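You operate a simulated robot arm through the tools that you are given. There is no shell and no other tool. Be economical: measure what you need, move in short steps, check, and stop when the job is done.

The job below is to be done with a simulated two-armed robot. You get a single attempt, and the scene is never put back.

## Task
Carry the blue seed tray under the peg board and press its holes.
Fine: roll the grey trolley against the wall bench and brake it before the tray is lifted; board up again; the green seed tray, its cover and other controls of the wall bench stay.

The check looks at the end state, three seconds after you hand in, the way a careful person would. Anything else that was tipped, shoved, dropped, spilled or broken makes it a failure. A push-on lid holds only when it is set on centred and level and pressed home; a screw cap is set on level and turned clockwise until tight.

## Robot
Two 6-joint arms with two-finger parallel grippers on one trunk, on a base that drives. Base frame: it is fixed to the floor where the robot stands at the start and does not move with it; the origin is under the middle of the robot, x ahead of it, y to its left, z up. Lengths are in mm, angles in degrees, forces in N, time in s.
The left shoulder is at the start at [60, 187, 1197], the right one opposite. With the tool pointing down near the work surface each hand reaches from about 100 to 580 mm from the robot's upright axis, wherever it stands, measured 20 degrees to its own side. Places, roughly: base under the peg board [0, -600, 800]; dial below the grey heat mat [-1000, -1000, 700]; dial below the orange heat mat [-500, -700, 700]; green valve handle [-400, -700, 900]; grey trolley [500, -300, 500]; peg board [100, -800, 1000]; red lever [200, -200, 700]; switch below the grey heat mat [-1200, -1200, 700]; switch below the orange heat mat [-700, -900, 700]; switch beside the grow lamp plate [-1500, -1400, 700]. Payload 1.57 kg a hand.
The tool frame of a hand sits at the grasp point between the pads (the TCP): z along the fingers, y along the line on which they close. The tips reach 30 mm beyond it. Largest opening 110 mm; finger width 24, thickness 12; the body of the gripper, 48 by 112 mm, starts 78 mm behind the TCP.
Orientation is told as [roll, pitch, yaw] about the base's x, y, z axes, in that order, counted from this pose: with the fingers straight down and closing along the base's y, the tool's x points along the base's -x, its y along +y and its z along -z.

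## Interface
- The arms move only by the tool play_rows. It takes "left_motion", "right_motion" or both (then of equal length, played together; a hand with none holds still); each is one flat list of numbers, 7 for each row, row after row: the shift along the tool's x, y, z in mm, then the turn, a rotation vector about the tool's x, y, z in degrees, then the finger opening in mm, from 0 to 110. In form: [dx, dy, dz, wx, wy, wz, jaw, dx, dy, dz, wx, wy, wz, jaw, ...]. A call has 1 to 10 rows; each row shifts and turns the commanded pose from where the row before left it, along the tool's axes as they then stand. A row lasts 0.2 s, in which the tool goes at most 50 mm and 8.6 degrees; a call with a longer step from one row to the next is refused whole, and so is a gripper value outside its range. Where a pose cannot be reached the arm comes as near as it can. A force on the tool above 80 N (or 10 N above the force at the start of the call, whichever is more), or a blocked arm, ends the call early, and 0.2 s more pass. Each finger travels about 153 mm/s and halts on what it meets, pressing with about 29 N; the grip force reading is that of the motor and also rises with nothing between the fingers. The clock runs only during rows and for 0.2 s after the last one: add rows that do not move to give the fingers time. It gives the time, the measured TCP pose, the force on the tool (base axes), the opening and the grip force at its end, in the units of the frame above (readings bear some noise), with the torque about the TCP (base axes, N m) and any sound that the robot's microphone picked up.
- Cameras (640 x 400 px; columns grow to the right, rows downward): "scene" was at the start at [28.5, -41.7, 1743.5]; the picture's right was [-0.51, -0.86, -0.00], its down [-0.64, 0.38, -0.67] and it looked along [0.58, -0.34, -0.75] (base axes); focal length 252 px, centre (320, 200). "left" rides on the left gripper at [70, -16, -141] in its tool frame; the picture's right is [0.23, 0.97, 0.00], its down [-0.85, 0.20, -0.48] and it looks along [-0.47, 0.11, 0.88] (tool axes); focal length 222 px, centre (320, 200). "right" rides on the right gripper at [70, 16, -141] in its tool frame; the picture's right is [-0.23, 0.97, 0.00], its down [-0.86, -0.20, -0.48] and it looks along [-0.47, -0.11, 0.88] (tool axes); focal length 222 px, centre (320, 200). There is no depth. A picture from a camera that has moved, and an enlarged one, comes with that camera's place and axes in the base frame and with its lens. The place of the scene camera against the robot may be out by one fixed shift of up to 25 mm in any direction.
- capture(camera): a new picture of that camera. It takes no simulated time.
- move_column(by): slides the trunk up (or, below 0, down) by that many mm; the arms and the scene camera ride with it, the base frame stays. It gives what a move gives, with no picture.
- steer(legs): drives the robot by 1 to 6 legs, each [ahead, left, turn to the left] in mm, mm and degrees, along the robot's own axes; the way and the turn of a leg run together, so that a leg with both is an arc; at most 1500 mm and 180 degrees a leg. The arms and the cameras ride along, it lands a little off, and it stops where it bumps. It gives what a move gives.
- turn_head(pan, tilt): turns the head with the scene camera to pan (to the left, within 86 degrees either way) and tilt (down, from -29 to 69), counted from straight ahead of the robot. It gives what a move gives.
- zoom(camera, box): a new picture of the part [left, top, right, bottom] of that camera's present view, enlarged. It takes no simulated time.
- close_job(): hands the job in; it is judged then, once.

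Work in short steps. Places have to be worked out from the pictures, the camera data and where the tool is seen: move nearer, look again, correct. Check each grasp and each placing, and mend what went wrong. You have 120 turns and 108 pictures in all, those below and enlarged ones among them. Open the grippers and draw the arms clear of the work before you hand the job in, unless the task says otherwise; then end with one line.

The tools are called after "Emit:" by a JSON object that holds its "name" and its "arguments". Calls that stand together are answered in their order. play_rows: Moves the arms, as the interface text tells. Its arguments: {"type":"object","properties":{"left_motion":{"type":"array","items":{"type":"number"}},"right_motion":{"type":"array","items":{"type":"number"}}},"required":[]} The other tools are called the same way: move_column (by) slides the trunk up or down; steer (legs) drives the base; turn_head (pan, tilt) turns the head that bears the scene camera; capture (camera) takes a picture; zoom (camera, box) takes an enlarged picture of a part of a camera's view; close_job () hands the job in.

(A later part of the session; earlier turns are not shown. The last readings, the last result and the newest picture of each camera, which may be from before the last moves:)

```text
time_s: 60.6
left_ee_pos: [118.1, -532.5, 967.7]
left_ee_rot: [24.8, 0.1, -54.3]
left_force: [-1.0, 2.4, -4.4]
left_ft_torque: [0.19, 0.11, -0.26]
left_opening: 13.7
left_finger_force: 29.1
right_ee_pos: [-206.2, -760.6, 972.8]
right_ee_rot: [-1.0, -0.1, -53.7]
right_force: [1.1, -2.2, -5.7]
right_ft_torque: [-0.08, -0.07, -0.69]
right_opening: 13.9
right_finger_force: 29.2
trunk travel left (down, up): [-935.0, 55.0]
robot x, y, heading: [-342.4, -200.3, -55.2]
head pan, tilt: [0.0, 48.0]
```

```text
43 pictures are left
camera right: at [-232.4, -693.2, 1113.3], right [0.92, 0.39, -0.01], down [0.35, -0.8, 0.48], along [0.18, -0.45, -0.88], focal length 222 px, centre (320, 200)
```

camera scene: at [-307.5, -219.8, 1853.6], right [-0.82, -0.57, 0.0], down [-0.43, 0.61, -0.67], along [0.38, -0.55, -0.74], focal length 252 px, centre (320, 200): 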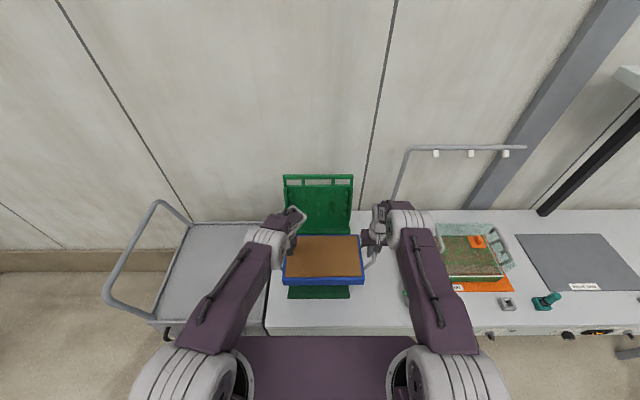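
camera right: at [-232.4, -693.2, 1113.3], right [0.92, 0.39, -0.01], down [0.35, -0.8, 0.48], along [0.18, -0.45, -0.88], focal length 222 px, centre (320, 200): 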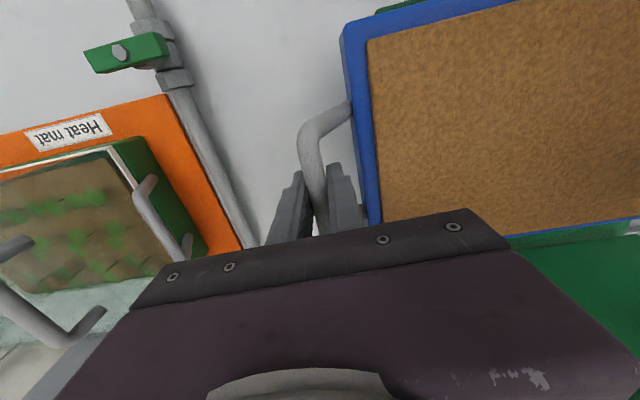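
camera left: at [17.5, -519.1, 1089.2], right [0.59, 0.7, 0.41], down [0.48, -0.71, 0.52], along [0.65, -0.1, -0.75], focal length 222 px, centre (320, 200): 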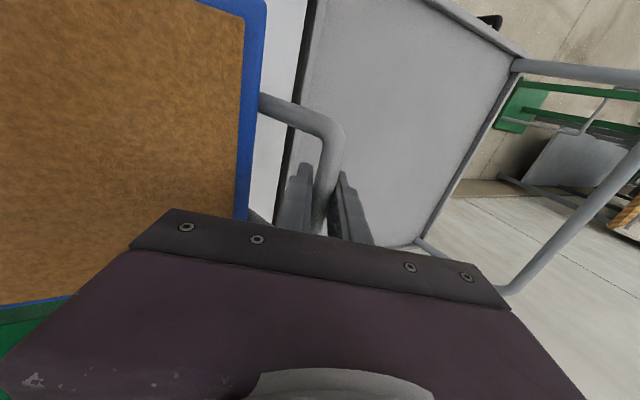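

Tray centre is at s≈-404, n≈510; the press bed (from hand-camera views) is centred at s≈-403, n≈521 with the strips ~231 mm apart. I go 12 mm ahead and lower partway.

Emit:
{"name": "steer", "arguments": {"legs": [[12, 0, 0]]}}

Emit:
{"name": "move_column", "arguments": {"by": -45}}

Emit:
{"name": "capture", "arguments": {"camera": "right"}}

Emit:
{"name": "zoom", "arguments": {"camera": "scene", "box": [250, 160, 410, 340]}}

```text
time_s: 61.4
left_ee_pos: [120.0, -543.2, 969.5]
left_ee_rot: [25.2, 0.0, -54.4]
left_force: [-1.5, 1.6, -4.3]
left_ft_torque: [0.29, 0.12, -0.1]
left_opening: 13.6
left_finger_force: 28.9
right_ee_pos: [-203.1, -768.4, 973.0]
right_ee_rot: [-0.7, -0.3, -53.8]
right_force: [1.3, -1.6, -4.4]
right_ft_torque: [-0.21, -0.17, -0.77]
right_opening: 14.0
right_finger_force: 29.4
trunk travel left (down, up): [-935.0, 55.0]
robot x, y, heading: [-335.8, -211.5, -55.0]
head pan, tilt: [0.0, 48.0]
```

```text
time_s: 62.2
left_ee_pos: [122.2, -543.5, 922.8]
left_ee_rot: [25.0, 0.3, -54.3]
left_force: [-3.2, 0.1, -5.9]
left_ft_torque: [0.29, 0.15, -0.03]
left_opening: 14.0
left_finger_force: 28.8
right_ee_pos: [-199.6, -770.9, 926.0]
right_ee_rot: [-0.8, -0.2, -53.7]
right_force: [1.9, -1.2, -5.5]
right_ft_torque: [-0.19, -0.1, -0.72]
right_opening: 13.7
right_finger_force: 28.9
trunk travel left (down, up): [-890.0, 100.0]
robot x, y, heading: [-335.7, -210.8, -55.3]
head pan, tilt: [0.0, 48.0]
```

```text
42 pictures are left
camera right: at [-227.3, -704.8, 1067.8], right [0.92, 0.39, -0.01], down [0.35, -0.8, 0.48], along [0.18, -0.45, -0.88], focal length 222 px, centre (320, 200)
```

right: 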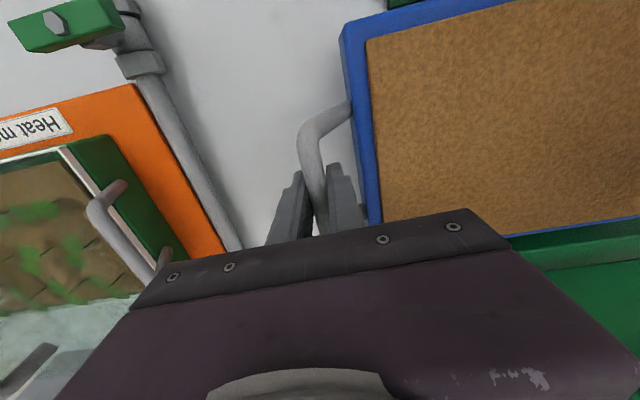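

```text
2.22 times, centred on (330, 250) of scene
camera zoom: at [-303.7, -232.4, 1808.6], right [-0.82, -0.57, 0.0], down [-0.43, 0.61, -0.67], along [0.38, -0.55, -0.74], focal length 561 px, centre (298, 89)
```

zoom: 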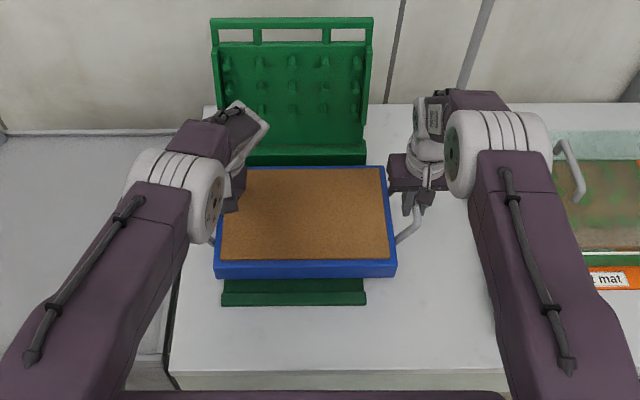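

In the same picture the tray's front is ~20 mm right of the bed strip, so I shift left 18 mm and look again.

Emit:
{"name": "steer", "arguments": {"legs": [[0, 18, 0]]}}

Emit:
{"name": "move_column", "arguments": {"by": -15}}

Emit:
{"name": "zoom", "arguments": {"camera": "scene", "box": [250, 200, 410, 300]}}

Emit:
{"name": "capture", "arguments": {"camera": "left"}}

```text
time_s: 63.0
left_ee_pos: [133.2, -537.0, 923.4]
left_ee_rot: [25.2, 0.2, -54.4]
left_force: [-2.1, 0.8, -6.3]
left_ft_torque: [0.43, 0.15, 0.02]
left_opening: 13.5
left_finger_force: 28.4
right_ee_pos: [-188.6, -763.7, 925.2]
right_ee_rot: [-0.5, -0.2, -53.7]
right_force: [1.9, -2.1, -5.1]
right_ft_torque: [-0.31, -0.26, -0.69]
right_opening: 13.8
right_finger_force: 29.2
trunk travel left (down, up): [-890.0, 100.0]
robot x, y, heading: [-323.8, -202.2, -55.1]
head pan, tilt: [0.0, 48.0]
```

```text
time_s: 63.6
left_ee_pos: [136.6, -533.9, 906.7]
left_ee_rot: [25.1, 0.2, -54.2]
left_force: [-2.1, 1.0, -4.9]
left_ft_torque: [0.17, 0.0, -0.04]
left_opening: 13.8
left_finger_force: 28.8
right_ee_pos: [-186.1, -761.4, 911.3]
right_ee_rot: [-0.7, -0.3, -53.7]
right_force: [1.5, -0.8, -4.6]
right_ft_torque: [-0.03, -0.04, -0.73]
right_opening: 13.7
right_finger_force: 28.8
trunk travel left (down, up): [-875.0, 115.0]
robot x, y, heading: [-323.0, -203.5, -55.2]
head pan, tilt: [0.0, 48.0]
```

```text
4.00 times, centred on (330, 250) of scene
camera zoom: at [-291.3, -223.9, 1793.6], right [-0.82, -0.57, 0.0], down [-0.42, 0.61, -0.67], along [0.38, -0.55, -0.74], focal length 1010 px, centre (280, 0)
```

zoom: 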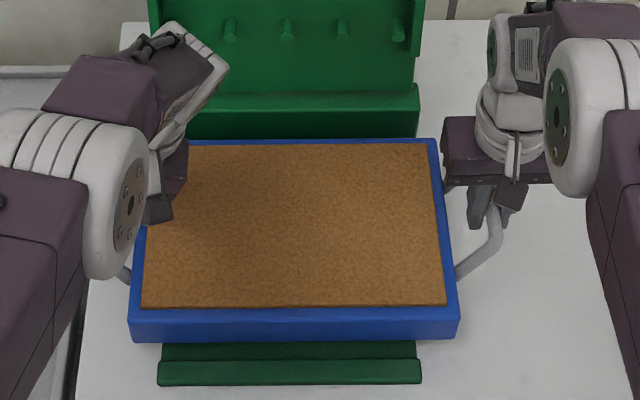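

```text
39 pictures are left
camera left: at [35.3, -521.2, 1029.2], right [0.58, 0.7, 0.41], down [0.48, -0.71, 0.51], along [0.65, -0.1, -0.75], focal length 222 px, centre (320, 200)
```

left: 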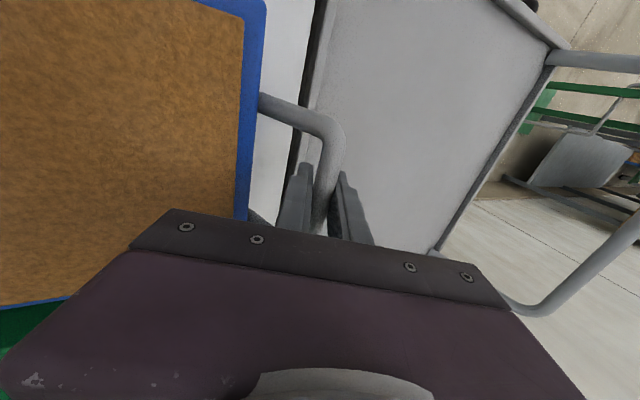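

Laterally centred within ~4 mm; the tray seems ~6 mm too far toward the rear strip. I shift both hands 6 mm back and lower in small steps, watching the force.

Emit:
{"name": "play_rows", "arguments": {"left_motion": [3, 0, 0, 0, 0, 0, 3, 3, 0, 0, 0, 0, 0, 3], "right_motion": [3, 0, 0, 0, 0, 0, 3, 3, 0, 0, 0, 0, 0, 3]}}

Emit:
{"name": "move_column", "arguments": {"by": -8}}

Emit:
{"name": "zoom", "arguments": {"camera": "scene", "box": [250, 200, 410, 300]}}

```text
time_s: 64.2
left_ee_pos: [132.9, -529.3, 907.4]
left_ee_rot: [25.1, 0.1, -54.4]
left_force: [-6.4, -3.3, -5.8]
left_ft_torque: [0.51, 0.23, 0.2]
left_opening: 13.8
left_finger_force: 28.7
right_ee_pos: [-189.2, -756.8, 912.5]
right_ee_rot: [-0.7, -0.2, -53.8]
right_force: [5.8, 3.7, -5.4]
right_ft_torque: [-0.48, -0.25, -0.7]
right_opening: 13.7
right_finger_force: 28.8
trunk travel left (down, up): [-875.0, 115.0]
robot x, y, heading: [-320.1, -201.8, -55.2]
head pan, tilt: [0.0, 48.0]
```

```text
time_s: 64.8
left_ee_pos: [134.1, -529.5, 898.9]
left_ee_rot: [25.0, 0.2, -54.4]
left_force: [-9.6, -3.8, -5.6]
left_ft_torque: [0.22, -0.07, -0.15]
left_opening: 13.6
left_finger_force: 29.4
right_ee_pos: [-189.9, -757.4, 903.5]
right_ee_rot: [-0.7, -0.2, -53.6]
right_force: [11.0, 4.2, -5.2]
right_ft_torque: [-0.08, 0.0, -0.69]
right_opening: 13.7
right_finger_force: 28.5
trunk travel left (down, up): [-867.0, 123.0]
robot x, y, heading: [-325.1, -206.2, -55.4]
head pan, tilt: [0.0, 48.0]
```

```text
4.00 times, centred on (330, 250) of scene
camera zoom: at [-289.6, -222.5, 1785.6], right [-0.82, -0.57, 0.0], down [-0.43, 0.61, -0.67], along [0.38, -0.55, -0.74], focal length 1010 px, centre (280, 0)
```

zoom: 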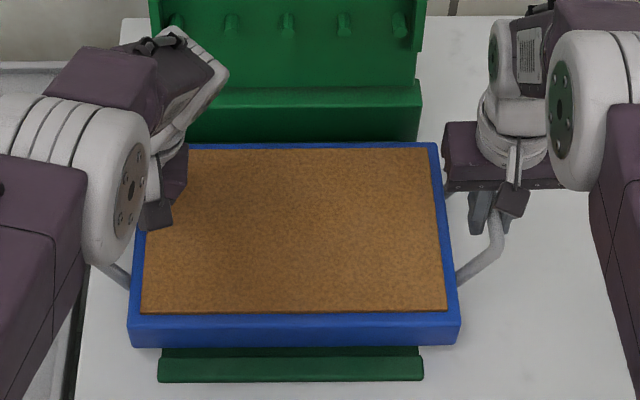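

Emit:
{"name": "move_column", "arguments": {"by": -8}}

Emit:
{"name": "move_column", "arguments": {"by": -6}}

Emit:
{"name": "zoom", "arguments": {"camera": "scene", "box": [250, 200, 410, 300]}}

```text
time_s: 65.4
left_ee_pos: [133.8, -529.5, 891.4]
left_ee_rot: [24.9, 0.2, -54.4]
left_force: [-11.3, -6.2, -4.6]
left_ft_torque: [0.06, -0.13, -0.17]
left_opening: 13.8
left_finger_force: 29.1
right_ee_pos: [-189.6, -755.6, 895.1]
right_ee_rot: [-0.7, -0.1, -53.8]
right_force: [11.4, 6.7, -5.1]
right_ft_torque: [0.04, 0.09, -0.7]
right_opening: 14.0
right_finger_force: 29.3
trunk travel left (down, up): [-859.0, 131.0]
robot x, y, heading: [-322.8, -200.3, -55.2]
head pan, tilt: [0.0, 48.0]
```

```text
time_s: 65.9
left_ee_pos: [132.9, -530.5, 886.5]
left_ee_rot: [25.0, 0.1, -54.4]
left_force: [-13.6, -8.3, -4.9]
left_ft_torque: [0.2, -0.07, -0.04]
left_opening: 13.8
left_finger_force: 29.1
right_ee_pos: [-189.6, -755.7, 888.4]
right_ee_rot: [-0.6, -0.2, -53.6]
right_force: [14.2, 8.5, -5.1]
right_ft_torque: [-0.29, -0.04, -0.7]
right_opening: 13.8
right_finger_force: 28.9
trunk travel left (down, up): [-853.0, 137.0]
robot x, y, heading: [-321.1, -205.1, -55.1]
head pan, tilt: [0.0, 48.0]
```

```text
4.00 times, centred on (330, 250) of scene
camera zoom: at [-289.7, -222.0, 1771.6], right [-0.82, -0.57, 0.0], down [-0.43, 0.61, -0.67], along [0.38, -0.55, -0.74], focal length 1010 px, centre (280, 0)
```

zoom: 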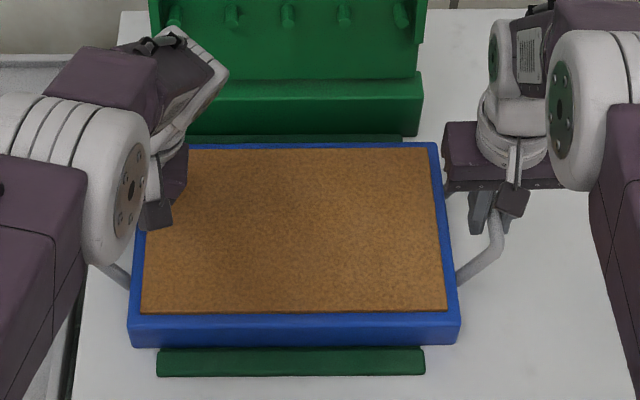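

The model of this view now suggests the tray sits ~8 mm too close to the front strip, so I shift it 8 mm toward the wall and relieve the pull between the hands, then lower on.

Emit:
{"name": "play_rows", "arguments": {"left_motion": [-4, -0.7, -0.3, 0, 0, 0, 3, -4, -0.7, -0.3, 0, 0, 0, 3], "right_motion": [-4, 0, 0, 0, 0, 0, 3, -4, 0, 0, 0, 0, 0, 3]}}

Emit:
{"name": "move_column", "arguments": {"by": -6}}

Emit:
{"name": "zoom", "arguments": {"camera": "scene", "box": [250, 200, 410, 300]}}

```text
time_s: 66.5
left_ee_pos: [136.4, -535.8, 885.9]
left_ee_rot: [25.2, 0.2, -54.5]
left_force: [-11.8, -4.8, -0.4]
left_ft_torque: [-0.08, -0.21, -0.17]
left_opening: 13.6
left_finger_force: 28.5
right_ee_pos: [-186.4, -762.4, 889.6]
right_ee_rot: [-0.8, -0.3, -53.7]
right_force: [9.9, 6.9, -4.8]
right_ft_torque: [-0.15, -0.04, -0.71]
right_opening: 13.5
right_finger_force: 29.0
trunk travel left (down, up): [-853.0, 137.0]
robot x, y, heading: [-320.1, -200.1, -55.1]
head pan, tilt: [0.0, 48.0]
```

```text
time_s: 67.1
left_ee_pos: [138.4, -535.1, 884.6]
left_ee_rot: [25.1, -0.3, -54.5]
left_force: [2.0, -7.5, 21.0]
left_ft_torque: [0.11, 0.13, -0.43]
left_opening: 13.7
left_finger_force: 29.2
right_ee_pos: [-186.5, -761.9, 889.8]
right_ee_rot: [-0.8, -0.7, -53.8]
right_force: [5.0, 1.3, 22.3]
right_ft_torque: [-0.09, -0.04, -0.69]
right_opening: 13.6
right_finger_force: 29.7
trunk travel left (down, up): [-847.0, 143.0]
robot x, y, heading: [-317.8, -202.8, -55.1]
head pan, tilt: [0.0, 48.0]
```

```text
4.00 times, centred on (330, 250) of scene
camera zoom: at [-293.3, -215.4, 1766.5], right [-0.82, -0.57, 0.0], down [-0.42, 0.61, -0.67], along [0.38, -0.55, -0.74], focal length 1010 px, centre (280, 0)
```

zoom: 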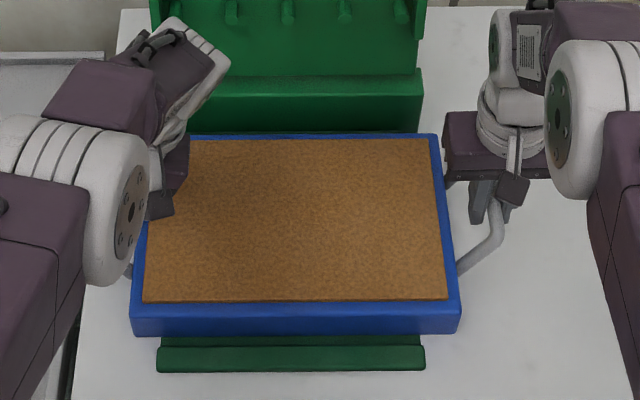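

Contact at ~21 N on both hands, and the tray lies between the strips with a gap at the front. I relieve the pressure, then zoom to verify seating before releasing.

Emit:
{"name": "move_column", "arguments": {"by": 4}}

Emit:
{"name": "play_rows", "arguments": {"left_motion": [0, 0, 0, 0, 0, 0, 20, 0, 0, 0, 0, 0, 0, 40, 0, 0, 0, 0, 0, 0, 50], "right_motion": [0, 0, 0, 0, 0, 0, 20, 0, 0, 0, 0, 0, 0, 40, 0, 0, 0, 0, 0, 0, 55]}}

Emit:
{"name": "capture", "arguments": {"camera": "left"}}

Emit:
{"name": "capture", "arguments": {"camera": "right"}}

```text
time_s: 67.6
left_ee_pos: [136.9, -534.7, 884.4]
left_ee_rot: [25.1, 0.2, -54.3]
left_force: [4.0, -1.4, 9.6]
left_ft_torque: [0.0, 0.07, -0.02]
left_opening: 13.9
left_finger_force: 29.2
right_ee_pos: [-186.8, -762.3, 889.8]
right_ee_rot: [-0.8, -0.2, -53.7]
right_force: [0.6, -3.3, 7.7]
right_ft_torque: [-0.09, -0.08, -0.7]
right_opening: 13.8
right_finger_force: 29.0
trunk travel left (down, up): [-851.0, 139.0]
robot x, y, heading: [-321.6, -199.5, -55.1]
head pan, tilt: [0.0, 48.0]
```

```text
time_s: 68.4
left_ee_pos: [136.6, -534.9, 883.0]
left_ee_rot: [25.0, 0.1, -54.4]
left_force: [0.6, 0.2, -0.2]
left_ft_torque: [0.01, -0.01, -0.03]
left_opening: 50.3
left_finger_force: 0.0
right_ee_pos: [-186.8, -761.7, 888.8]
right_ee_rot: [-0.7, -0.3, -53.7]
right_force: [0.2, 0.5, -0.7]
right_ft_torque: [-0.01, 0.01, -0.02]
right_opening: 55.2
right_finger_force: 0.1
trunk travel left (down, up): [-851.0, 139.0]
robot x, y, heading: [-319.3, -203.0, -55.1]
head pan, tilt: [0.0, 48.0]
```

```text
35 pictures are left
camera left: at [36.1, -521.7, 1005.6], right [0.59, 0.7, 0.41], down [0.48, -0.71, 0.52], along [0.65, -0.1, -0.75], focal length 222 px, centre (320, 200)
```

left: 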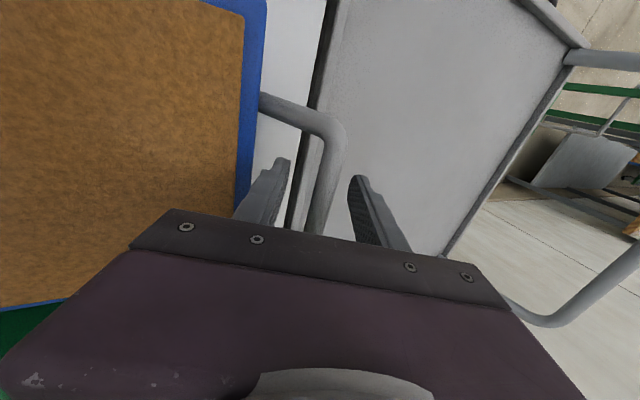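

```text
34 pictures are left
camera right: at [-213.2, -696.2, 1030.0], right [0.92, 0.39, -0.01], down [0.35, -0.8, 0.48], along [0.18, -0.45, -0.87], focal length 222 px, centre (320, 200)
```

right: 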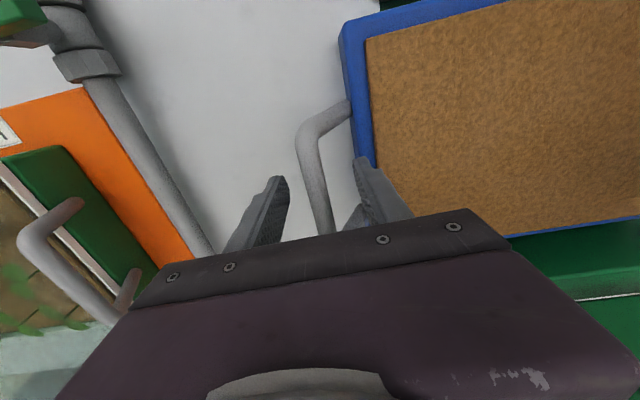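

Released cleanly. I draw both hands up along their axes and back, then check the tray's seating.

Emit:
{"name": "play_rows", "arguments": {"left_motion": [0, 0, -30, 0, 0, 0, 60, 0, 0, -40, 0, 0, 0, 60, 0, 0, -40, 0, 0, 0, 60, 20, 0, -30, 0, 0, 0, 60, 45, 0, 0, 8, 0, 0, 60, 45, 0, 0, 8, 0, 0, 60, 45, 0, 0, 8, 0, 0, 60], "right_motion": [0, 0, -30, 0, 0, 0, 60, 0, 0, -40, 0, 0, 0, 60, 0, 0, -40, 0, 0, 0, 60, 20, 0, -30, 0, 0, 0, 60, 45, 0, 0, 0, 0, 0, 60, 45, 0, 0, 0, 0, 0, 60, 45, 0, 0, 0, 0, 0, 60]}}

Emit:
{"name": "zoom", "arguments": {"camera": "scene", "box": [230, 130, 420, 300]}}

```text
time_s: 70.0
left_ee_pos: [-1.9, -443.2, 1011.8]
left_ee_rot: [0.9, -0.2, -54.4]
left_force: [0.8, -0.7, 0.9]
left_ft_torque: [-0.03, -0.01, -0.01]
left_opening: 60.1
left_finger_force: 0.1
right_ee_pos: [-276.1, -632.6, 1029.0]
right_ee_rot: [-0.8, -0.4, -53.7]
right_force: [-1.1, 0.3, -0.1]
right_ft_torque: [-0.02, -0.05, 0.04]
right_opening: 60.2
right_finger_force: 0.1
trunk travel left (down, up): [-851.0, 139.0]
robot x, y, heading: [-318.6, -199.7, -55.1]
head pan, tilt: [0.0, 48.0]
```

```text
2.35 times, centred on (325, 215) of scene
camera zoom: at [-291.9, -217.1, 1769.7], right [-0.82, -0.57, 0.0], down [-0.42, 0.61, -0.67], along [0.38, -0.55, -0.74], focal length 594 px, centre (308, 165)
```

zoom: 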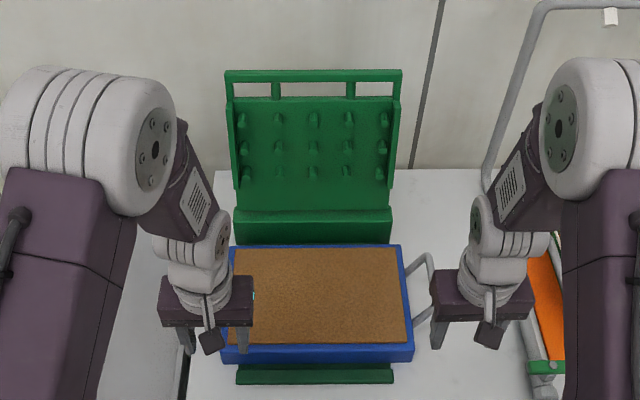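

The tray is seated between the strips and centred under the board. Next I prepare the left hand (closing across the wall direction) to cage the board's top bar; I rotate and raise it, then look.

Emit:
{"name": "play_rows", "arguments": {"left_motion": [-20, 0, -12, 0, 0, 8.5, 60, -20, 0, -12, 0, 0, 8.5, 60, -20, 0, -12, 0, 0, 8.5, 60, 0, 0, -12, 0, 0, 8.5, 60, 0, 0, -12, 0, 0, 8.5, 60, 0, 0, -12, 0, 0, 8.5, 60, 0, 0, -12, 0, 0, 8.5, 60, 0, 0, -12, 0, 0, 8.5, 60, 0, 0, -12, 0, 0, 8.5, 60, 0, 0, -12, 0, 0, 8.5, 60]}}

Emit:
{"name": "play_rows", "arguments": {"left_motion": [0, 20, -8, 0, 0, 5.5, 60, 0, 40, -8, 0, 0, 0, 60, 0, 40, -8, 0, 0, 0, 60, 0, 40, -8, 0, 0, 0, 60]}}

Emit:
{"name": "capture", "arguments": {"camera": "left"}}

Emit:
{"name": "capture", "arguments": {"camera": "scene"}}

```text
time_s: 72.2
left_ee_pos: [24.6, -499.8, 1132.0]
left_ee_rot: [-0.1, 1.0, -139.5]
left_force: [0.1, 0.3, -0.1]
left_ft_torque: [-0.01, -0.01, -0.04]
left_opening: 60.0
left_finger_force: 0.0
right_ee_pos: [-274.5, -636.4, 1028.6]
right_ee_rot: [-0.7, -0.2, -53.8]
right_force: [0.4, -1.0, -0.4]
right_ft_torque: [-0.01, 0.05, 0.01]
right_opening: 59.9
right_finger_force: 0.0
trunk travel left (down, up): [-851.0, 139.0]
robot x, y, heading: [-322.4, -203.4, -55.0]
head pan, tilt: [0.0, 48.0]
```

```text
time_s: 73.2
left_ee_pos: [105.4, -611.5, 1163.5]
left_ee_rot: [-0.4, 1.0, -144.9]
left_force: [-0.3, -0.3, 0.2]
left_ft_torque: [0.07, -0.01, 0.0]
left_opening: 60.3
left_finger_force: 0.1
right_ee_pos: [-274.8, -635.4, 1027.0]
right_ee_rot: [-0.7, -0.1, -53.7]
right_force: [0.2, 0.3, -1.0]
right_ft_torque: [0.02, 0.01, 0.02]
right_opening: 60.1
right_finger_force: 0.1
trunk travel left (down, up): [-851.0, 139.0]
robot x, y, heading: [-325.0, -205.7, -55.3]
head pan, tilt: [0.0, 48.0]
```

```text
32 pictures are left
camera left: at [151.8, -560.3, 1306.6], right [0.75, -0.67, 0.0], down [-0.59, -0.66, 0.46], along [-0.31, -0.34, -0.89], focal length 222 px, centre (320, 200)
```

left: 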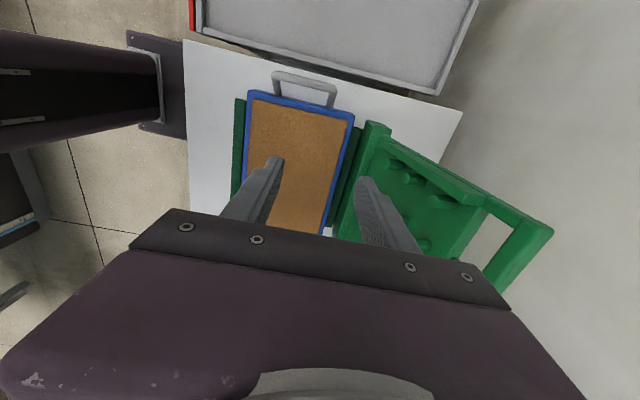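

```text
31 pictures are left
camera scene: at [-289.0, -222.2, 1769.7], right [-0.82, -0.57, 0.0], down [-0.43, 0.61, -0.67], along [0.38, -0.55, -0.74], focal length 252 px, centre (320, 200)
```

scene: 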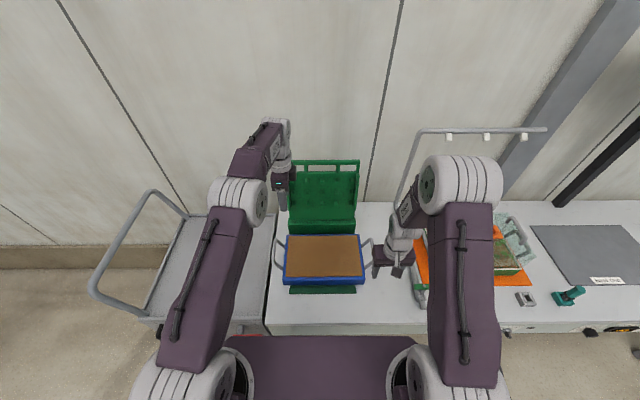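

Good view: the tray sits squarely on the bed. The bar's left end is about s≈-249, n≈750, z≈1148. I raise the hand and move nearer over the bar to refine.

Emit:
{"name": "play_rows", "arguments": {"left_motion": [0, 0, -40, 0, 0, 0, 60, 0, 0, -40, 0, 0, 0, 60, -25, 40, 0, 0, 0, 0, 60, -25, 40, 0, 0, 0, 0, 60, -25, 40, 0, 0, 0, 0, 60, -25, 25, 0, 0, 0, 0, 60]}}

Emit:
{"name": "capture", "arguments": {"camera": "left"}}

```text
time_s: 74.6
left_ee_pos: [55.7, -633.7, 1204.2]
left_ee_rot: [-0.2, 1.1, -144.8]
left_force: [-0.5, -0.4, -0.3]
left_ft_torque: [0.0, -0.01, -0.01]
left_opening: 59.8
left_finger_force: 0.0
left hand out of reach, approached as far as the arm can: row 2, 3, 4, 5, 6
right_ee_pos: [-275.9, -635.7, 1028.0]
right_ee_rot: [-0.7, -0.2, -53.7]
right_force: [-0.9, -0.6, -0.2]
right_ft_torque: [0.0, -0.01, 0.02]
right_opening: 60.0
right_finger_force: 0.1
trunk travel left (down, up): [-851.0, 139.0]
robot x, y, heading: [-321.9, -200.8, -55.1]
head pan, tilt: [0.0, 48.0]
```

```text
30 pictures are left
camera left: at [102.5, -581.7, 1347.1], right [0.75, -0.67, 0.0], down [-0.59, -0.66, 0.46], along [-0.31, -0.35, -0.89], focal length 222 px, centre (320, 200)
```

left: 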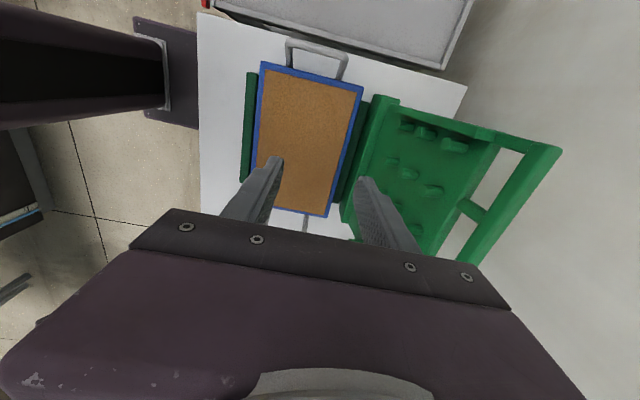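

The bar's outer corner triangulates consistently to s=-250, n=749, z=1158. I'll approach it with the hand tilted forward ~60° (perpendicular to the board) through the middle window, which also fits the swing down; first I tilt here.

Emit:
{"name": "play_rows", "arguments": {"left_motion": [-5, 0, 5, -8.5, 0, 0, 60, -5, 0, 5, -8.5, 0, 0, 60, -5, 0, 5, -8.5, 0, 0, 60, -10, 0, 5, -8.5, 0, 0, 60, -10, 0, 5, -8.5, 0, 0, 60, -10, 0, 0, -8.5, 0, 0, 60, -10, 0, 0, -8.5, 0, 0, 60]}}

Emit:
{"name": "capture", "arguments": {"camera": "left"}}

```text
time_s: 76.2
left_ee_pos: [13.4, -673.2, 1179.2]
left_ee_rot: [59.3, 0.9, -144.9]
left_force: [-0.4, -0.6, 0.1]
left_ft_torque: [-0.01, 0.02, -0.02]
left_opening: 59.7
left_finger_force: 0.0
right_ee_pos: [-274.4, -635.6, 1028.3]
right_ee_rot: [-0.7, -0.2, -53.7]
right_force: [0.5, 0.5, 0.8]
right_ft_torque: [-0.01, 0.0, -0.01]
right_opening: 59.9
right_finger_force: 0.1
trunk travel left (down, up): [-851.0, 139.0]
robot x, y, heading: [-322.0, -201.5, -55.3]
head pan, tilt: [0.0, 48.0]
```

```text
29 pictures are left
camera left: at [-4.0, -526.0, 1238.5], right [0.46, -0.28, 0.84], down [-0.88, -0.24, 0.4], along [0.09, -0.93, -0.36], focal length 222 px, centre (320, 200)
```

left: 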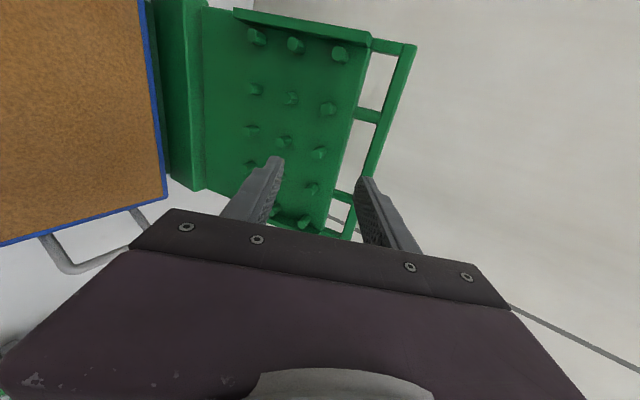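

Reached nicely. Bar centre ≈ n 749, z 1152 with the middle window s −326…−457. I tilt 17° further and advance 100 mm with a narrower opening, then check.

Emit:
{"name": "play_rows", "arguments": {"left_motion": [-6, 0, 0, -8.5, 0, 0, 50, -7, 0, 0, -8.2, 0, 0, 45, 0, 5, 33, 0, 0, 0, 40, 0, 6, 33, 0, 0, 0, 36, 0, 6, 33, 0, 0, 0, 36]}}

Emit:
{"name": "capture", "arguments": {"camera": "left"}}

```text
time_s: 77.4
left_ee_pos: [62.5, -762.4, 1173.2]
left_ee_rot: [76.0, 1.0, -144.9]
left_force: [-0.2, -0.8, -0.1]
left_ft_torque: [0.02, 0.0, -0.02]
left_opening: 35.9
left_finger_force: 0.0
right_ee_pos: [-275.0, -635.8, 1028.4]
right_ee_rot: [-0.7, -0.3, -53.7]
right_force: [-0.1, 0.4, -0.3]
right_ft_torque: [0.01, 0.01, -0.03]
right_opening: 59.7
right_finger_force: 0.0
trunk travel left (down, up): [-851.0, 139.0]
robot x, y, heading: [-320.3, -202.0, -54.9]
head pan, tilt: [0.0, 48.0]
```

```text
28 pictures are left
camera left: at [38.7, -606.5, 1194.0], right [0.31, -0.07, 0.95], down [-0.94, -0.15, 0.29], along [0.13, -0.99, -0.11], focal length 222 px, centre (320, 200)
```

left: 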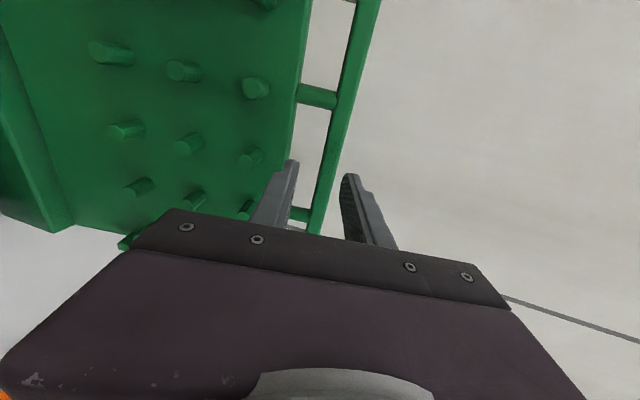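

Now the bar centre reads z≈1164 with plate top z≈1125; the lower finger fits the window. I align upward 10 mm, then insert.

Emit:
{"name": "play_rows", "arguments": {"left_motion": [0, 10.5, 0, 0, 0, 0, 36, 0, 0, 20, 0, 0, 0, 36, 0, 0, 20, 0, 0, 0, 36]}}

Emit:
{"name": "capture", "arguments": {"camera": "left"}}

```text
time_s: 78.2
left_ee_pos: [86.1, -796.2, 1171.7]
left_ee_rot: [76.1, 1.0, -144.8]
left_force: [0.1, 0.5, -0.5]
left_ft_torque: [0.01, -0.02, 0.02]
left_opening: 36.1
left_finger_force: 0.0
right_ee_pos: [-273.3, -636.2, 1028.7]
right_ee_rot: [-0.7, -0.1, -53.7]
right_force: [0.7, 1.1, -0.6]
right_ft_torque: [0.01, -0.02, -0.01]
right_opening: 59.9
right_finger_force: 0.1
trunk travel left (down, up): [-851.0, 139.0]
robot x, y, heading: [-325.1, -203.6, -55.3]
head pan, tilt: [0.0, 48.0]
```

```text
27 pictures are left
camera left: at [61.9, -639.9, 1191.7], right [0.31, -0.07, 0.95], down [-0.94, -0.16, 0.29], along [0.13, -0.99, -0.11], focal length 222 px, centre (320, 200)
```

left: 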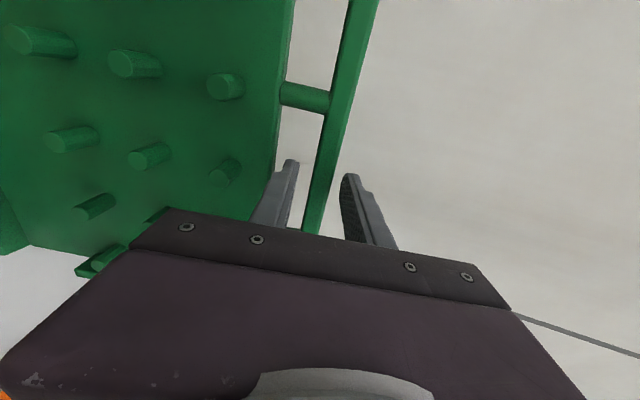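

Aligned: the lower finger lies between plate and bar, the upper above the bar. I insert 36 mm further.

Emit:
{"name": "play_rows", "arguments": {"left_motion": [0, 0, 18, 0, 0, 0, 36, 0, 0, 18, 0, 0, 0, 36]}}

Emit:
{"name": "capture", "arguments": {"camera": "left"}}

```text
time_s: 78.8
left_ee_pos: [107.3, -823.4, 1161.8]
left_ee_rot: [75.9, 1.0, -144.9]
left_force: [0.6, -0.5, 1.0]
left_ft_torque: [-0.01, -0.01, -0.01]
left_opening: 35.9
left_finger_force: 0.1
right_ee_pos: [-273.0, -636.5, 1027.3]
right_ee_rot: [-0.7, -0.2, -53.6]
right_force: [0.3, -0.1, -0.1]
right_ft_torque: [0.04, 0.02, -0.02]
right_opening: 60.0
right_finger_force: 0.0
trunk travel left (down, up): [-851.0, 139.0]
robot x, y, heading: [-323.5, -204.0, -54.8]
head pan, tilt: [0.0, 48.0]
```

```text
26 pictures are left
camera left: at [83.4, -668.0, 1182.1], right [0.31, -0.07, 0.95], down [-0.94, -0.15, 0.29], along [0.13, -0.99, -0.12], focal length 222 px, centre (320, 200)
```

left: 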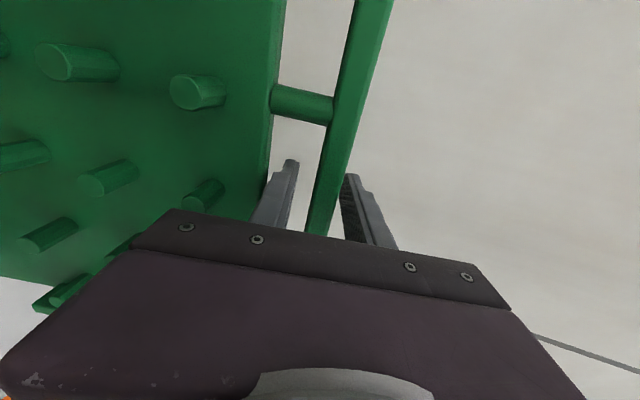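

I close the fingers on the bar to test the hold.

Emit:
{"name": "play_rows", "arguments": {"left_motion": [0, 0, 0, 0, 0, 0, 10, 0, 0, 0, 0, 0, 0, 10, 0, 0, 0, 0, 0, 0, 10]}}

Emit:
{"name": "capture", "arguments": {"camera": "left"}}

```text
time_s: 79.6
left_ee_pos: [106.5, -823.3, 1164.7]
left_ee_rot: [76.2, 1.0, -144.8]
left_force: [1.5, -2.3, 7.1]
left_ft_torque: [-0.43, 0.62, 0.33]
left_opening: 15.7
left_finger_force: 30.8
right_ee_pos: [-274.0, -634.3, 1028.3]
right_ee_rot: [-0.7, -0.4, -53.7]
right_force: [0.1, 0.4, 0.3]
right_ft_torque: [0.01, -0.03, 0.01]
right_opening: 59.9
right_finger_force: 0.2
trunk travel left (down, up): [-851.0, 139.0]
robot x, y, heading: [-320.5, -202.2, -55.1]
head pan, tilt: [0.0, 48.0]
```

```text
25 pictures are left
camera left: at [82.2, -666.7, 1184.2], right [0.31, -0.07, 0.95], down [-0.94, -0.15, 0.29], along [0.13, -0.99, -0.11], focal length 222 px, centre (320, 200)
```

left: 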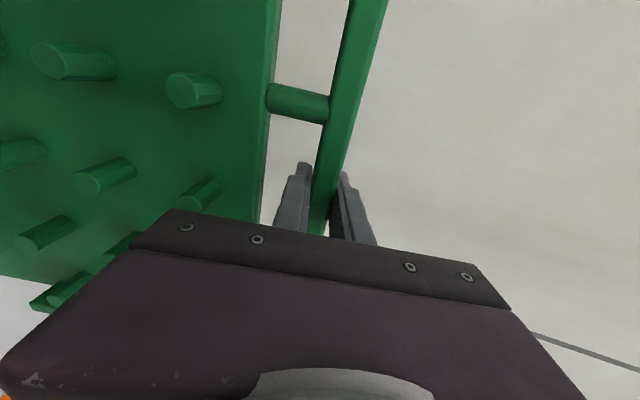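

The bar is firmly held (15.7 mm). I swing the board forward in small arc steps (estimated radius ~310 mm), rotating the hand with it and watching forces.

Emit:
{"name": "play_rows", "arguments": {"left_motion": [0, -0.3, -13.5, 2.5, 0, 0, 5, 0, -0.3, -13.5, 2.5, 0, 0, 5, 0, -0.3, -13.5, 2.5, 0, 0, 5, 0, -0.3, -13.5, 2.5, 0, 0, 5]}}

Emit:
{"name": "zoom", "arguments": {"camera": "scene", "box": [230, 100, 420, 300]}}

```text
time_s: 80.6
left_ee_pos: [77.8, -781.5, 1172.6]
left_ee_rot: [65.6, 1.1, -144.9]
left_force: [-3.5, 2.0, -10.4]
left_ft_torque: [-0.84, -0.64, 0.09]
left_opening: 17.3
left_finger_force: 7.0
right_ee_pos: [-273.0, -636.4, 1026.9]
right_ee_rot: [-0.6, -0.1, -53.7]
right_force: [0.4, -0.8, -0.4]
right_ft_torque: [0.0, 0.0, -0.01]
right_opening: 60.0
right_finger_force: 0.0
trunk travel left (down, up): [-851.0, 139.0]
robot x, y, heading: [-321.2, -204.9, -55.2]
head pan, tilt: [0.0, 48.0]
```

```text
2.00 times, centred on (325, 200) of scene
camera zoom: at [-288.5, -223.1, 1769.3], right [-0.82, -0.57, 0.0], down [-0.43, 0.61, -0.67], along [0.38, -0.55, -0.74], focal length 505 px, centre (310, 200)
```

zoom: 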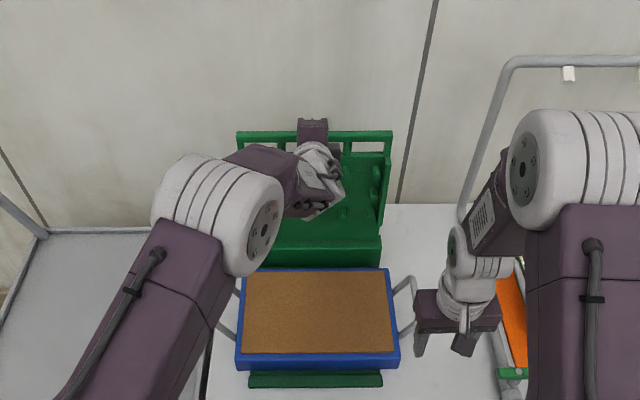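

Emit:
{"name": "capture", "arguments": {"camera": "left"}}

```text
23 pictures are left
camera left: at [57.6, -630.1, 1219.0], right [0.4, -0.21, 0.89], down [-0.91, -0.21, 0.36], along [0.11, -0.96, -0.27], focal length 222 px, centre (320, 200)
```

left: 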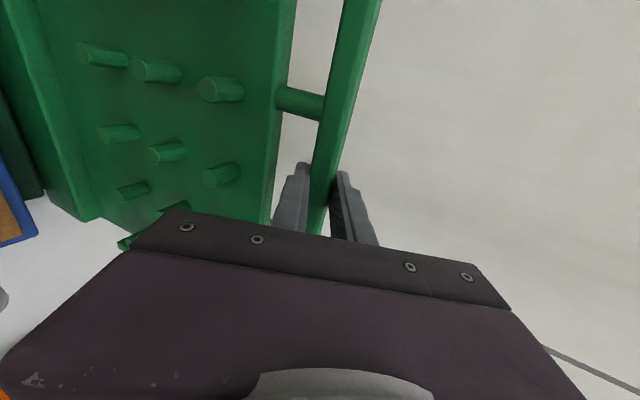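

The bar slipped along the pads: a perpendicular grip cannot pull it. I will hook it with a steeper hand (about 45°) instead; I back out, raise the trunk and bring the robot nearer.

Emit:
{"name": "play_rows", "arguments": {"left_motion": [0, 0, 0, 0, 0, 0, 40, 0, 0, -30, 0, 0, 0, 40, 0, 0, -30, 0, 0, 0, 40, 0, 0, -20, 0, 0, 0, 40]}}

Emit:
{"name": "move_column", "arguments": {"by": 90}}

Emit:
{"name": "steer", "arguments": {"legs": [[0, -80, 0], [40, 0, 0]]}}

Emit:
{"name": "play_rows", "arguments": {"left_motion": [20, 0, 5, 5, 0, 0, 44, 20, 0, 5, 5, 0, 0, 44, 20, 0, 5, 5, 0, 0, 44, 15, 0, 5, 5, 0, 0, 44]}}

Emit:
{"name": "capture", "arguments": {"camera": "left"}}

```text
time_s: 81.6
left_ee_pos: [33.4, -721.8, 1213.1]
left_ee_rot: [66.2, 1.0, -144.8]
left_force: [0.2, 0.1, 0.3]
left_ft_torque: [0.03, -0.05, 0.01]
left_opening: 40.1
left_finger_force: 0.0
right_ee_pos: [-274.5, -634.2, 1028.2]
right_ee_rot: [-0.8, -0.3, -53.7]
right_force: [0.3, -0.4, 0.5]
right_ft_torque: [-0.02, -0.01, 0.0]
right_opening: 60.1
right_finger_force: 0.0
trunk travel left (down, up): [-851.0, 139.0]
robot x, y, heading: [-320.9, -200.7, -55.0]
head pan, tilt: [0.0, 48.0]
```

```text
time_s: 82.9
left_ee_pos: [34.3, -722.2, 1302.8]
left_ee_rot: [66.1, 1.1, -144.9]
left_force: [0.2, -0.1, -0.9]
left_ft_torque: [0.0, -0.01, 0.0]
left_opening: 40.2
left_finger_force: 0.1
right_ee_pos: [-274.3, -635.0, 1116.7]
right_ee_rot: [-0.7, -0.2, -53.7]
right_force: [-0.5, 0.3, 0.2]
right_ft_torque: [-0.02, 0.0, -0.03]
right_opening: 60.1
right_finger_force: 0.1
trunk travel left (down, up): [-941.0, 49.0]
robot x, y, heading: [-319.9, -203.1, -55.0]
head pan, tilt: [0.0, 48.0]
```

```text
time_s: 84.4
left_ee_pos: [-15.0, -795.0, 1308.2]
left_ee_rot: [66.6, 0.9, -145.0]
left_force: [0.6, 1.0, 0.8]
left_ft_torque: [-0.01, 0.02, -0.05]
left_opening: 40.0
left_finger_force: 0.0
right_ee_pos: [-324.7, -708.4, 1121.4]
right_ee_rot: [-0.9, -0.7, -53.8]
right_force: [0.1, 1.3, 1.1]
right_ft_torque: [-0.09, -0.04, -0.02]
right_opening: 59.8
right_finger_force: 0.0
trunk travel left (down, up): [-941.0, 49.0]
robot x, y, heading: [-367.1, -281.8, -55.1]
head pan, tilt: [0.0, 48.0]
```

```text
time_s: 85.4
left_ee_pos: [63.0, -777.1, 1292.1]
left_ee_rot: [46.1, 1.0, -144.9]
left_force: [0.4, 0.5, 0.3]
left_ft_torque: [-0.02, -0.02, 0.03]
left_opening: 43.9
left_finger_force: 0.0
right_ee_pos: [-319.8, -719.5, 1115.9]
right_ee_rot: [-0.7, -0.1, -53.7]
right_force: [0.3, 0.1, -0.1]
right_ft_torque: [0.04, 0.02, 0.0]
right_opening: 60.2
right_finger_force: 0.1
trunk travel left (down, up): [-941.0, 49.0]
robot x, y, heading: [-363.9, -287.0, -55.0]
head pan, tilt: [0.0, 48.0]
```

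```text
22 pictures are left
camera left: at [54.9, -644.7, 1380.3], right [0.56, -0.43, 0.7], down [-0.83, -0.33, 0.46], along [0.03, -0.84, -0.54], focal length 222 px, centre (320, 200)
```

left: 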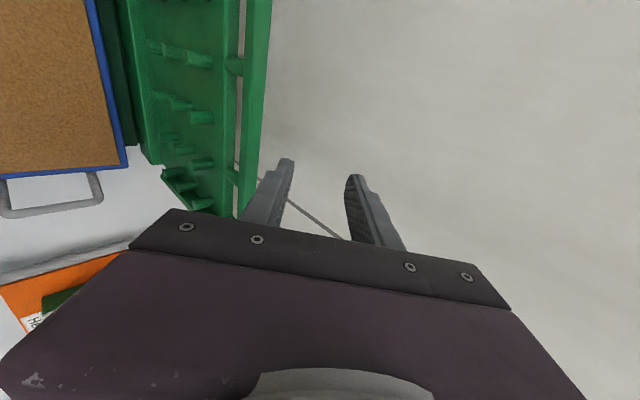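

The board did follow and stays near upright (bar now ≈ n 690, z 1165): the hinge holds by friction. I re-approach the bar at ~62° tilt.

Emit:
{"name": "play_rows", "arguments": {"left_motion": [0, -25, 0, 0, 0, 0, 44, 0, -26, 0, -8, 0, 0, 40, 8, -25, 14, -8, 0, 0, 36, 7, -25, 14, 0, 0, 0, 36]}}

Emit:
{"name": "capture", "arguments": {"camera": "left"}}

```text
time_s: 86.4
left_ee_pos: [54.8, -733.2, 1201.2]
left_ee_rot: [62.0, 0.9, -145.0]
left_force: [0.4, -0.2, 0.0]
left_ft_torque: [-0.02, -0.01, -0.04]
left_opening: 36.0
left_finger_force: 0.0
right_ee_pos: [-320.9, -717.2, 1118.2]
right_ee_rot: [-0.8, -0.2, -53.8]
right_force: [0.7, 0.1, -0.7]
right_ft_torque: [-0.01, 0.05, 0.04]
right_opening: 59.8
right_finger_force: 0.1
trunk travel left (down, up): [-941.0, 49.0]
robot x, y, heading: [-368.5, -285.1, -55.0]
head pan, tilt: [0.0, 48.0]
```

```text
21 pictures are left
camera left: at [35.9, -584.8, 1254.8], right [0.44, -0.25, 0.86], down [-0.89, -0.22, 0.39], along [0.1, -0.94, -0.32], focal length 222 px, centre (320, 200)
```

left: 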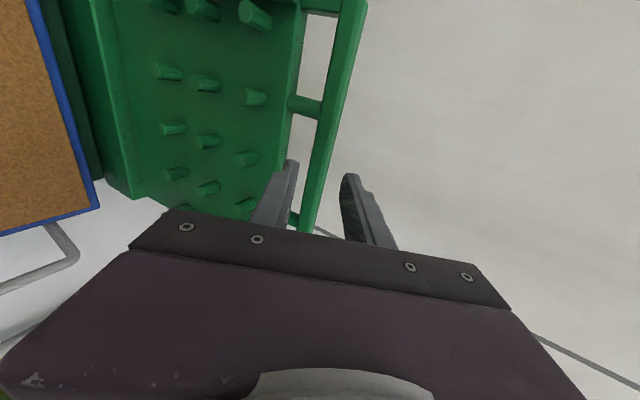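

Bar now at n≈680, z≈1176, straight along the hand's axis. I advance 47 mm and grip.

Emit:
{"name": "play_rows", "arguments": {"left_motion": [0, 0, 24, 0, 0, 0, 36, 0, 0, 24, 0, 0, 0, 36, 0, 0, 0, 0, 0, 0, 5, 0, 0, 0, 0, 0, 0, 5, 0, 0, 0, 0, 0, 0, 5]}}

Emit:
{"name": "capture", "arguments": {"camera": "left"}}

```text
time_s: 87.6
left_ee_pos: [78.6, -769.2, 1178.5]
left_ee_rot: [62.1, 1.0, -145.0]
left_force: [-1.4, -0.3, -5.8]
left_ft_torque: [-0.35, 0.74, 0.16]
left_opening: 15.9
left_finger_force: 31.3
right_ee_pos: [-320.2, -716.5, 1117.2]
right_ee_rot: [-0.7, -0.1, -53.8]
right_force: [-0.3, -1.0, 0.0]
right_ft_torque: [-0.01, -0.04, -0.01]
right_opening: 59.9
right_finger_force: 0.1
trunk travel left (down, up): [-941.0, 49.0]
robot x, y, heading: [-369.6, -285.6, -55.4]
head pan, tilt: [0.0, 48.0]
```

```text
20 pictures are left
camera left: at [59.5, -620.3, 1232.9], right [0.44, -0.25, 0.86], down [-0.89, -0.23, 0.39], along [0.1, -0.94, -0.33], focal length 222 px, centre (320, 200)
```

left: 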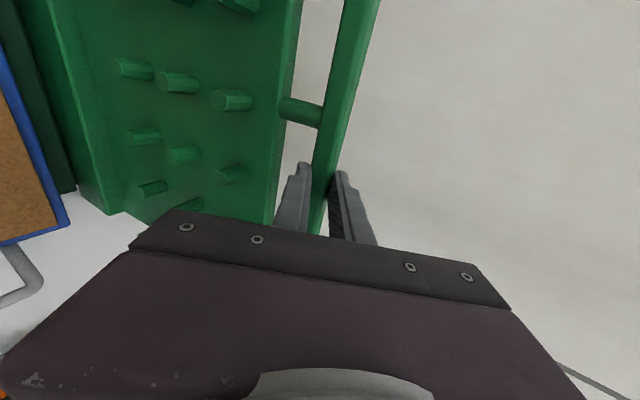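

Held again. I swing it in an arc about the hinge (est. n 665, z 870, R 306), three 5° steps with a 3.3° hand turn each.

Emit:
{"name": "play_rows", "arguments": {"left_motion": [0, -6.2, -11.9, 1.65, 0, 0, 3, 0, -6.2, -11.8, 1.65, 0, 0, 3, 0, -7.8, -10.8, 1.65, 0, 0, 3, 0, -7.8, -10.8, 1.65, 0, 0, 3, 0, -9.2, -9.6, 1.65, 0, 0, 3, 0, -9.3, -9.5, 1.65, 0, 0, 3]}}

Emit:
{"name": "capture", "arguments": {"camera": "left"}}

```text
time_s: 89.0
left_ee_pos: [31.3, -702.3, 1172.5]
left_ee_rot: [52.2, 0.9, -144.9]
left_force: [5.4, 6.1, 2.6]
left_ft_torque: [-0.34, 0.32, 0.6]
left_opening: 15.7
left_finger_force: 31.3
right_ee_pos: [-317.9, -714.5, 1118.1]
right_ee_rot: [-0.7, -0.2, -53.8]
right_force: [0.5, 0.5, 0.8]
right_ft_torque: [0.01, 0.0, 0.0]
right_opening: 59.9
right_finger_force: 0.1
trunk travel left (down, up): [-941.0, 49.0]
robot x, y, heading: [-366.5, -284.4, -55.4]
head pan, tilt: [0.0, 48.0]
```

```text
19 pictures are left
camera left: at [17.4, -562.3, 1248.4], right [0.52, -0.37, 0.77], down [-0.85, -0.29, 0.44], along [0.06, -0.89, -0.46], focal length 222 px, centre (320, 200)
```

left: 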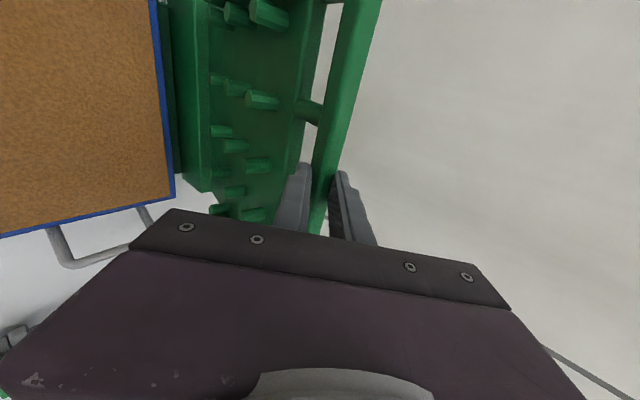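

The board follows with small forces. I continue the arc over another 25°.

Emit:
{"name": "play_rows", "arguments": {"left_motion": [0, -10.6, -8.2, 1.65, 0, 0, 3, 0, -10.6, -8.2, 1.65, 0, 0, 3, 0, -11.6, -6.5, 1.65, 0, 0, 3, 0, -11.6, -6.5, 1.65, 0, 0, 3, 0, -12.4, -4.8, 1.65, 0, 0, 3, 0, -12.5, -4.8, 1.65, 0, 0, 3, 0, -13, -3, 1.65, 0, 0, 3, 0, -13, -3, 1.65, 0, 0, 3, 0, -13.3, -1, 1.65, 0, 0, 3, 0, -13.3, -1.1, 1.65, 0, 0, 3]}}

Emit:
{"name": "capture", "arguments": {"camera": "left"}}

```text
time_s: 91.2
left_ee_pos: [-35.8, -608.9, 1119.4]
left_ee_rot: [35.5, 1.0, -145.1]
left_force: [4.6, -8.0, -13.1]
left_ft_torque: [-0.32, 0.38, 0.54]
left_opening: 15.6
left_finger_force: 31.2
right_ee_pos: [-317.1, -719.0, 1116.7]
right_ee_rot: [-0.7, 0.0, -53.8]
right_force: [0.5, 0.0, -0.8]
right_ft_torque: [0.0, -0.04, 0.0]
right_opening: 59.7
right_finger_force: 0.0
trunk travel left (down, up): [-941.0, 49.0]
robot x, y, heading: [-363.6, -284.9, -55.3]
head pan, tilt: [0.0, 48.0]
```

```text
18 pictures are left
camera left: at [-34.6, -490.5, 1226.3], right [0.63, -0.52, 0.57], down [-0.77, -0.4, 0.49], along [-0.03, -0.75, -0.66], focal length 222 px, centre (320, 200)
```

left: 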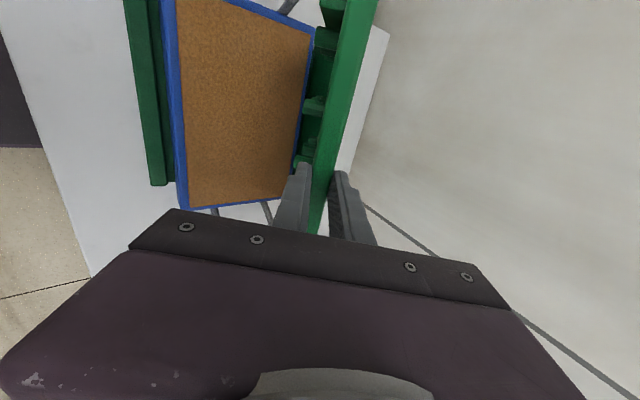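

Following well (slight inward pull, so I shrink the radius a little). Continue another 25°.

Emit:
{"name": "play_rows", "arguments": {"left_motion": [0, -13.2, 1.4, 1.65, 0, 0, 3, 0, -13.3, 1.5, 1.65, 0, 0, 3, 0, -12.8, 3.3, 1.65, 0, 0, 3, 0, -12.9, 3.3, 1.65, 0, 0, 3, 0, -12.2, 5, 1.65, 0, 0, 3, 0, -12.2, 5.1, 1.65, 0, 0, 3, 0, -11.4, 6.7, 1.65, 0, 0, 3, 0, -11.5, 6.7, 1.65, 0, 0, 3, 0, -10.3, 8.1, 1.65, 0, 0, 3, 0, -10.3, 8.2, 1.65, 0, 0, 3]}}

Emit:
{"name": "zoom", "arguments": {"camera": "scene", "box": [200, 140, 400, 320]}}

```text
time_s: 93.4
left_ee_pos: [-82.1, -534.1, 1017.9]
left_ee_rot: [18.9, 1.2, -145.1]
left_force: [0.8, -0.1, -0.2]
left_ft_torque: [0.02, 0.05, 0.0]
left_opening: 2.9
left_finger_force: 0.0
right_ee_pos: [-320.4, -716.2, 1119.2]
right_ee_rot: [-0.7, -0.2, -53.8]
right_force: [-0.3, 0.8, 0.6]
right_ft_torque: [0.0, 0.01, 0.02]
right_opening: 59.8
right_finger_force: 0.0
trunk travel left (down, up): [-941.0, 49.0]
robot x, y, heading: [-366.9, -284.3, -55.0]
head pan, tilt: [0.0, 48.0]
```

```text
2.22 times, centred on (300, 230) of scene
camera zoom: at [-335.0, -301.1, 1859.8], right [-0.82, -0.57, 0.0], down [-0.42, 0.61, -0.67], along [0.38, -0.55, -0.74], focal length 561 px, centre (364, 133)
```

zoom: 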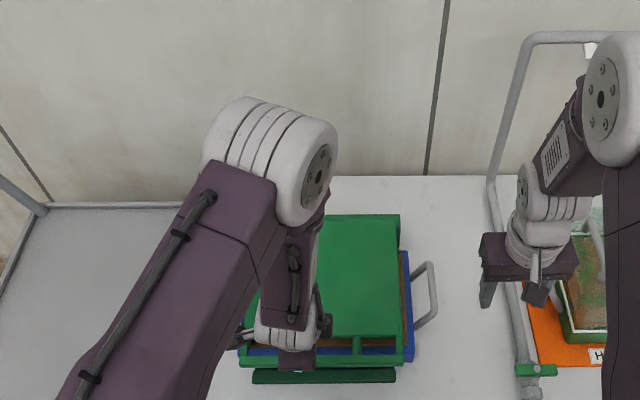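

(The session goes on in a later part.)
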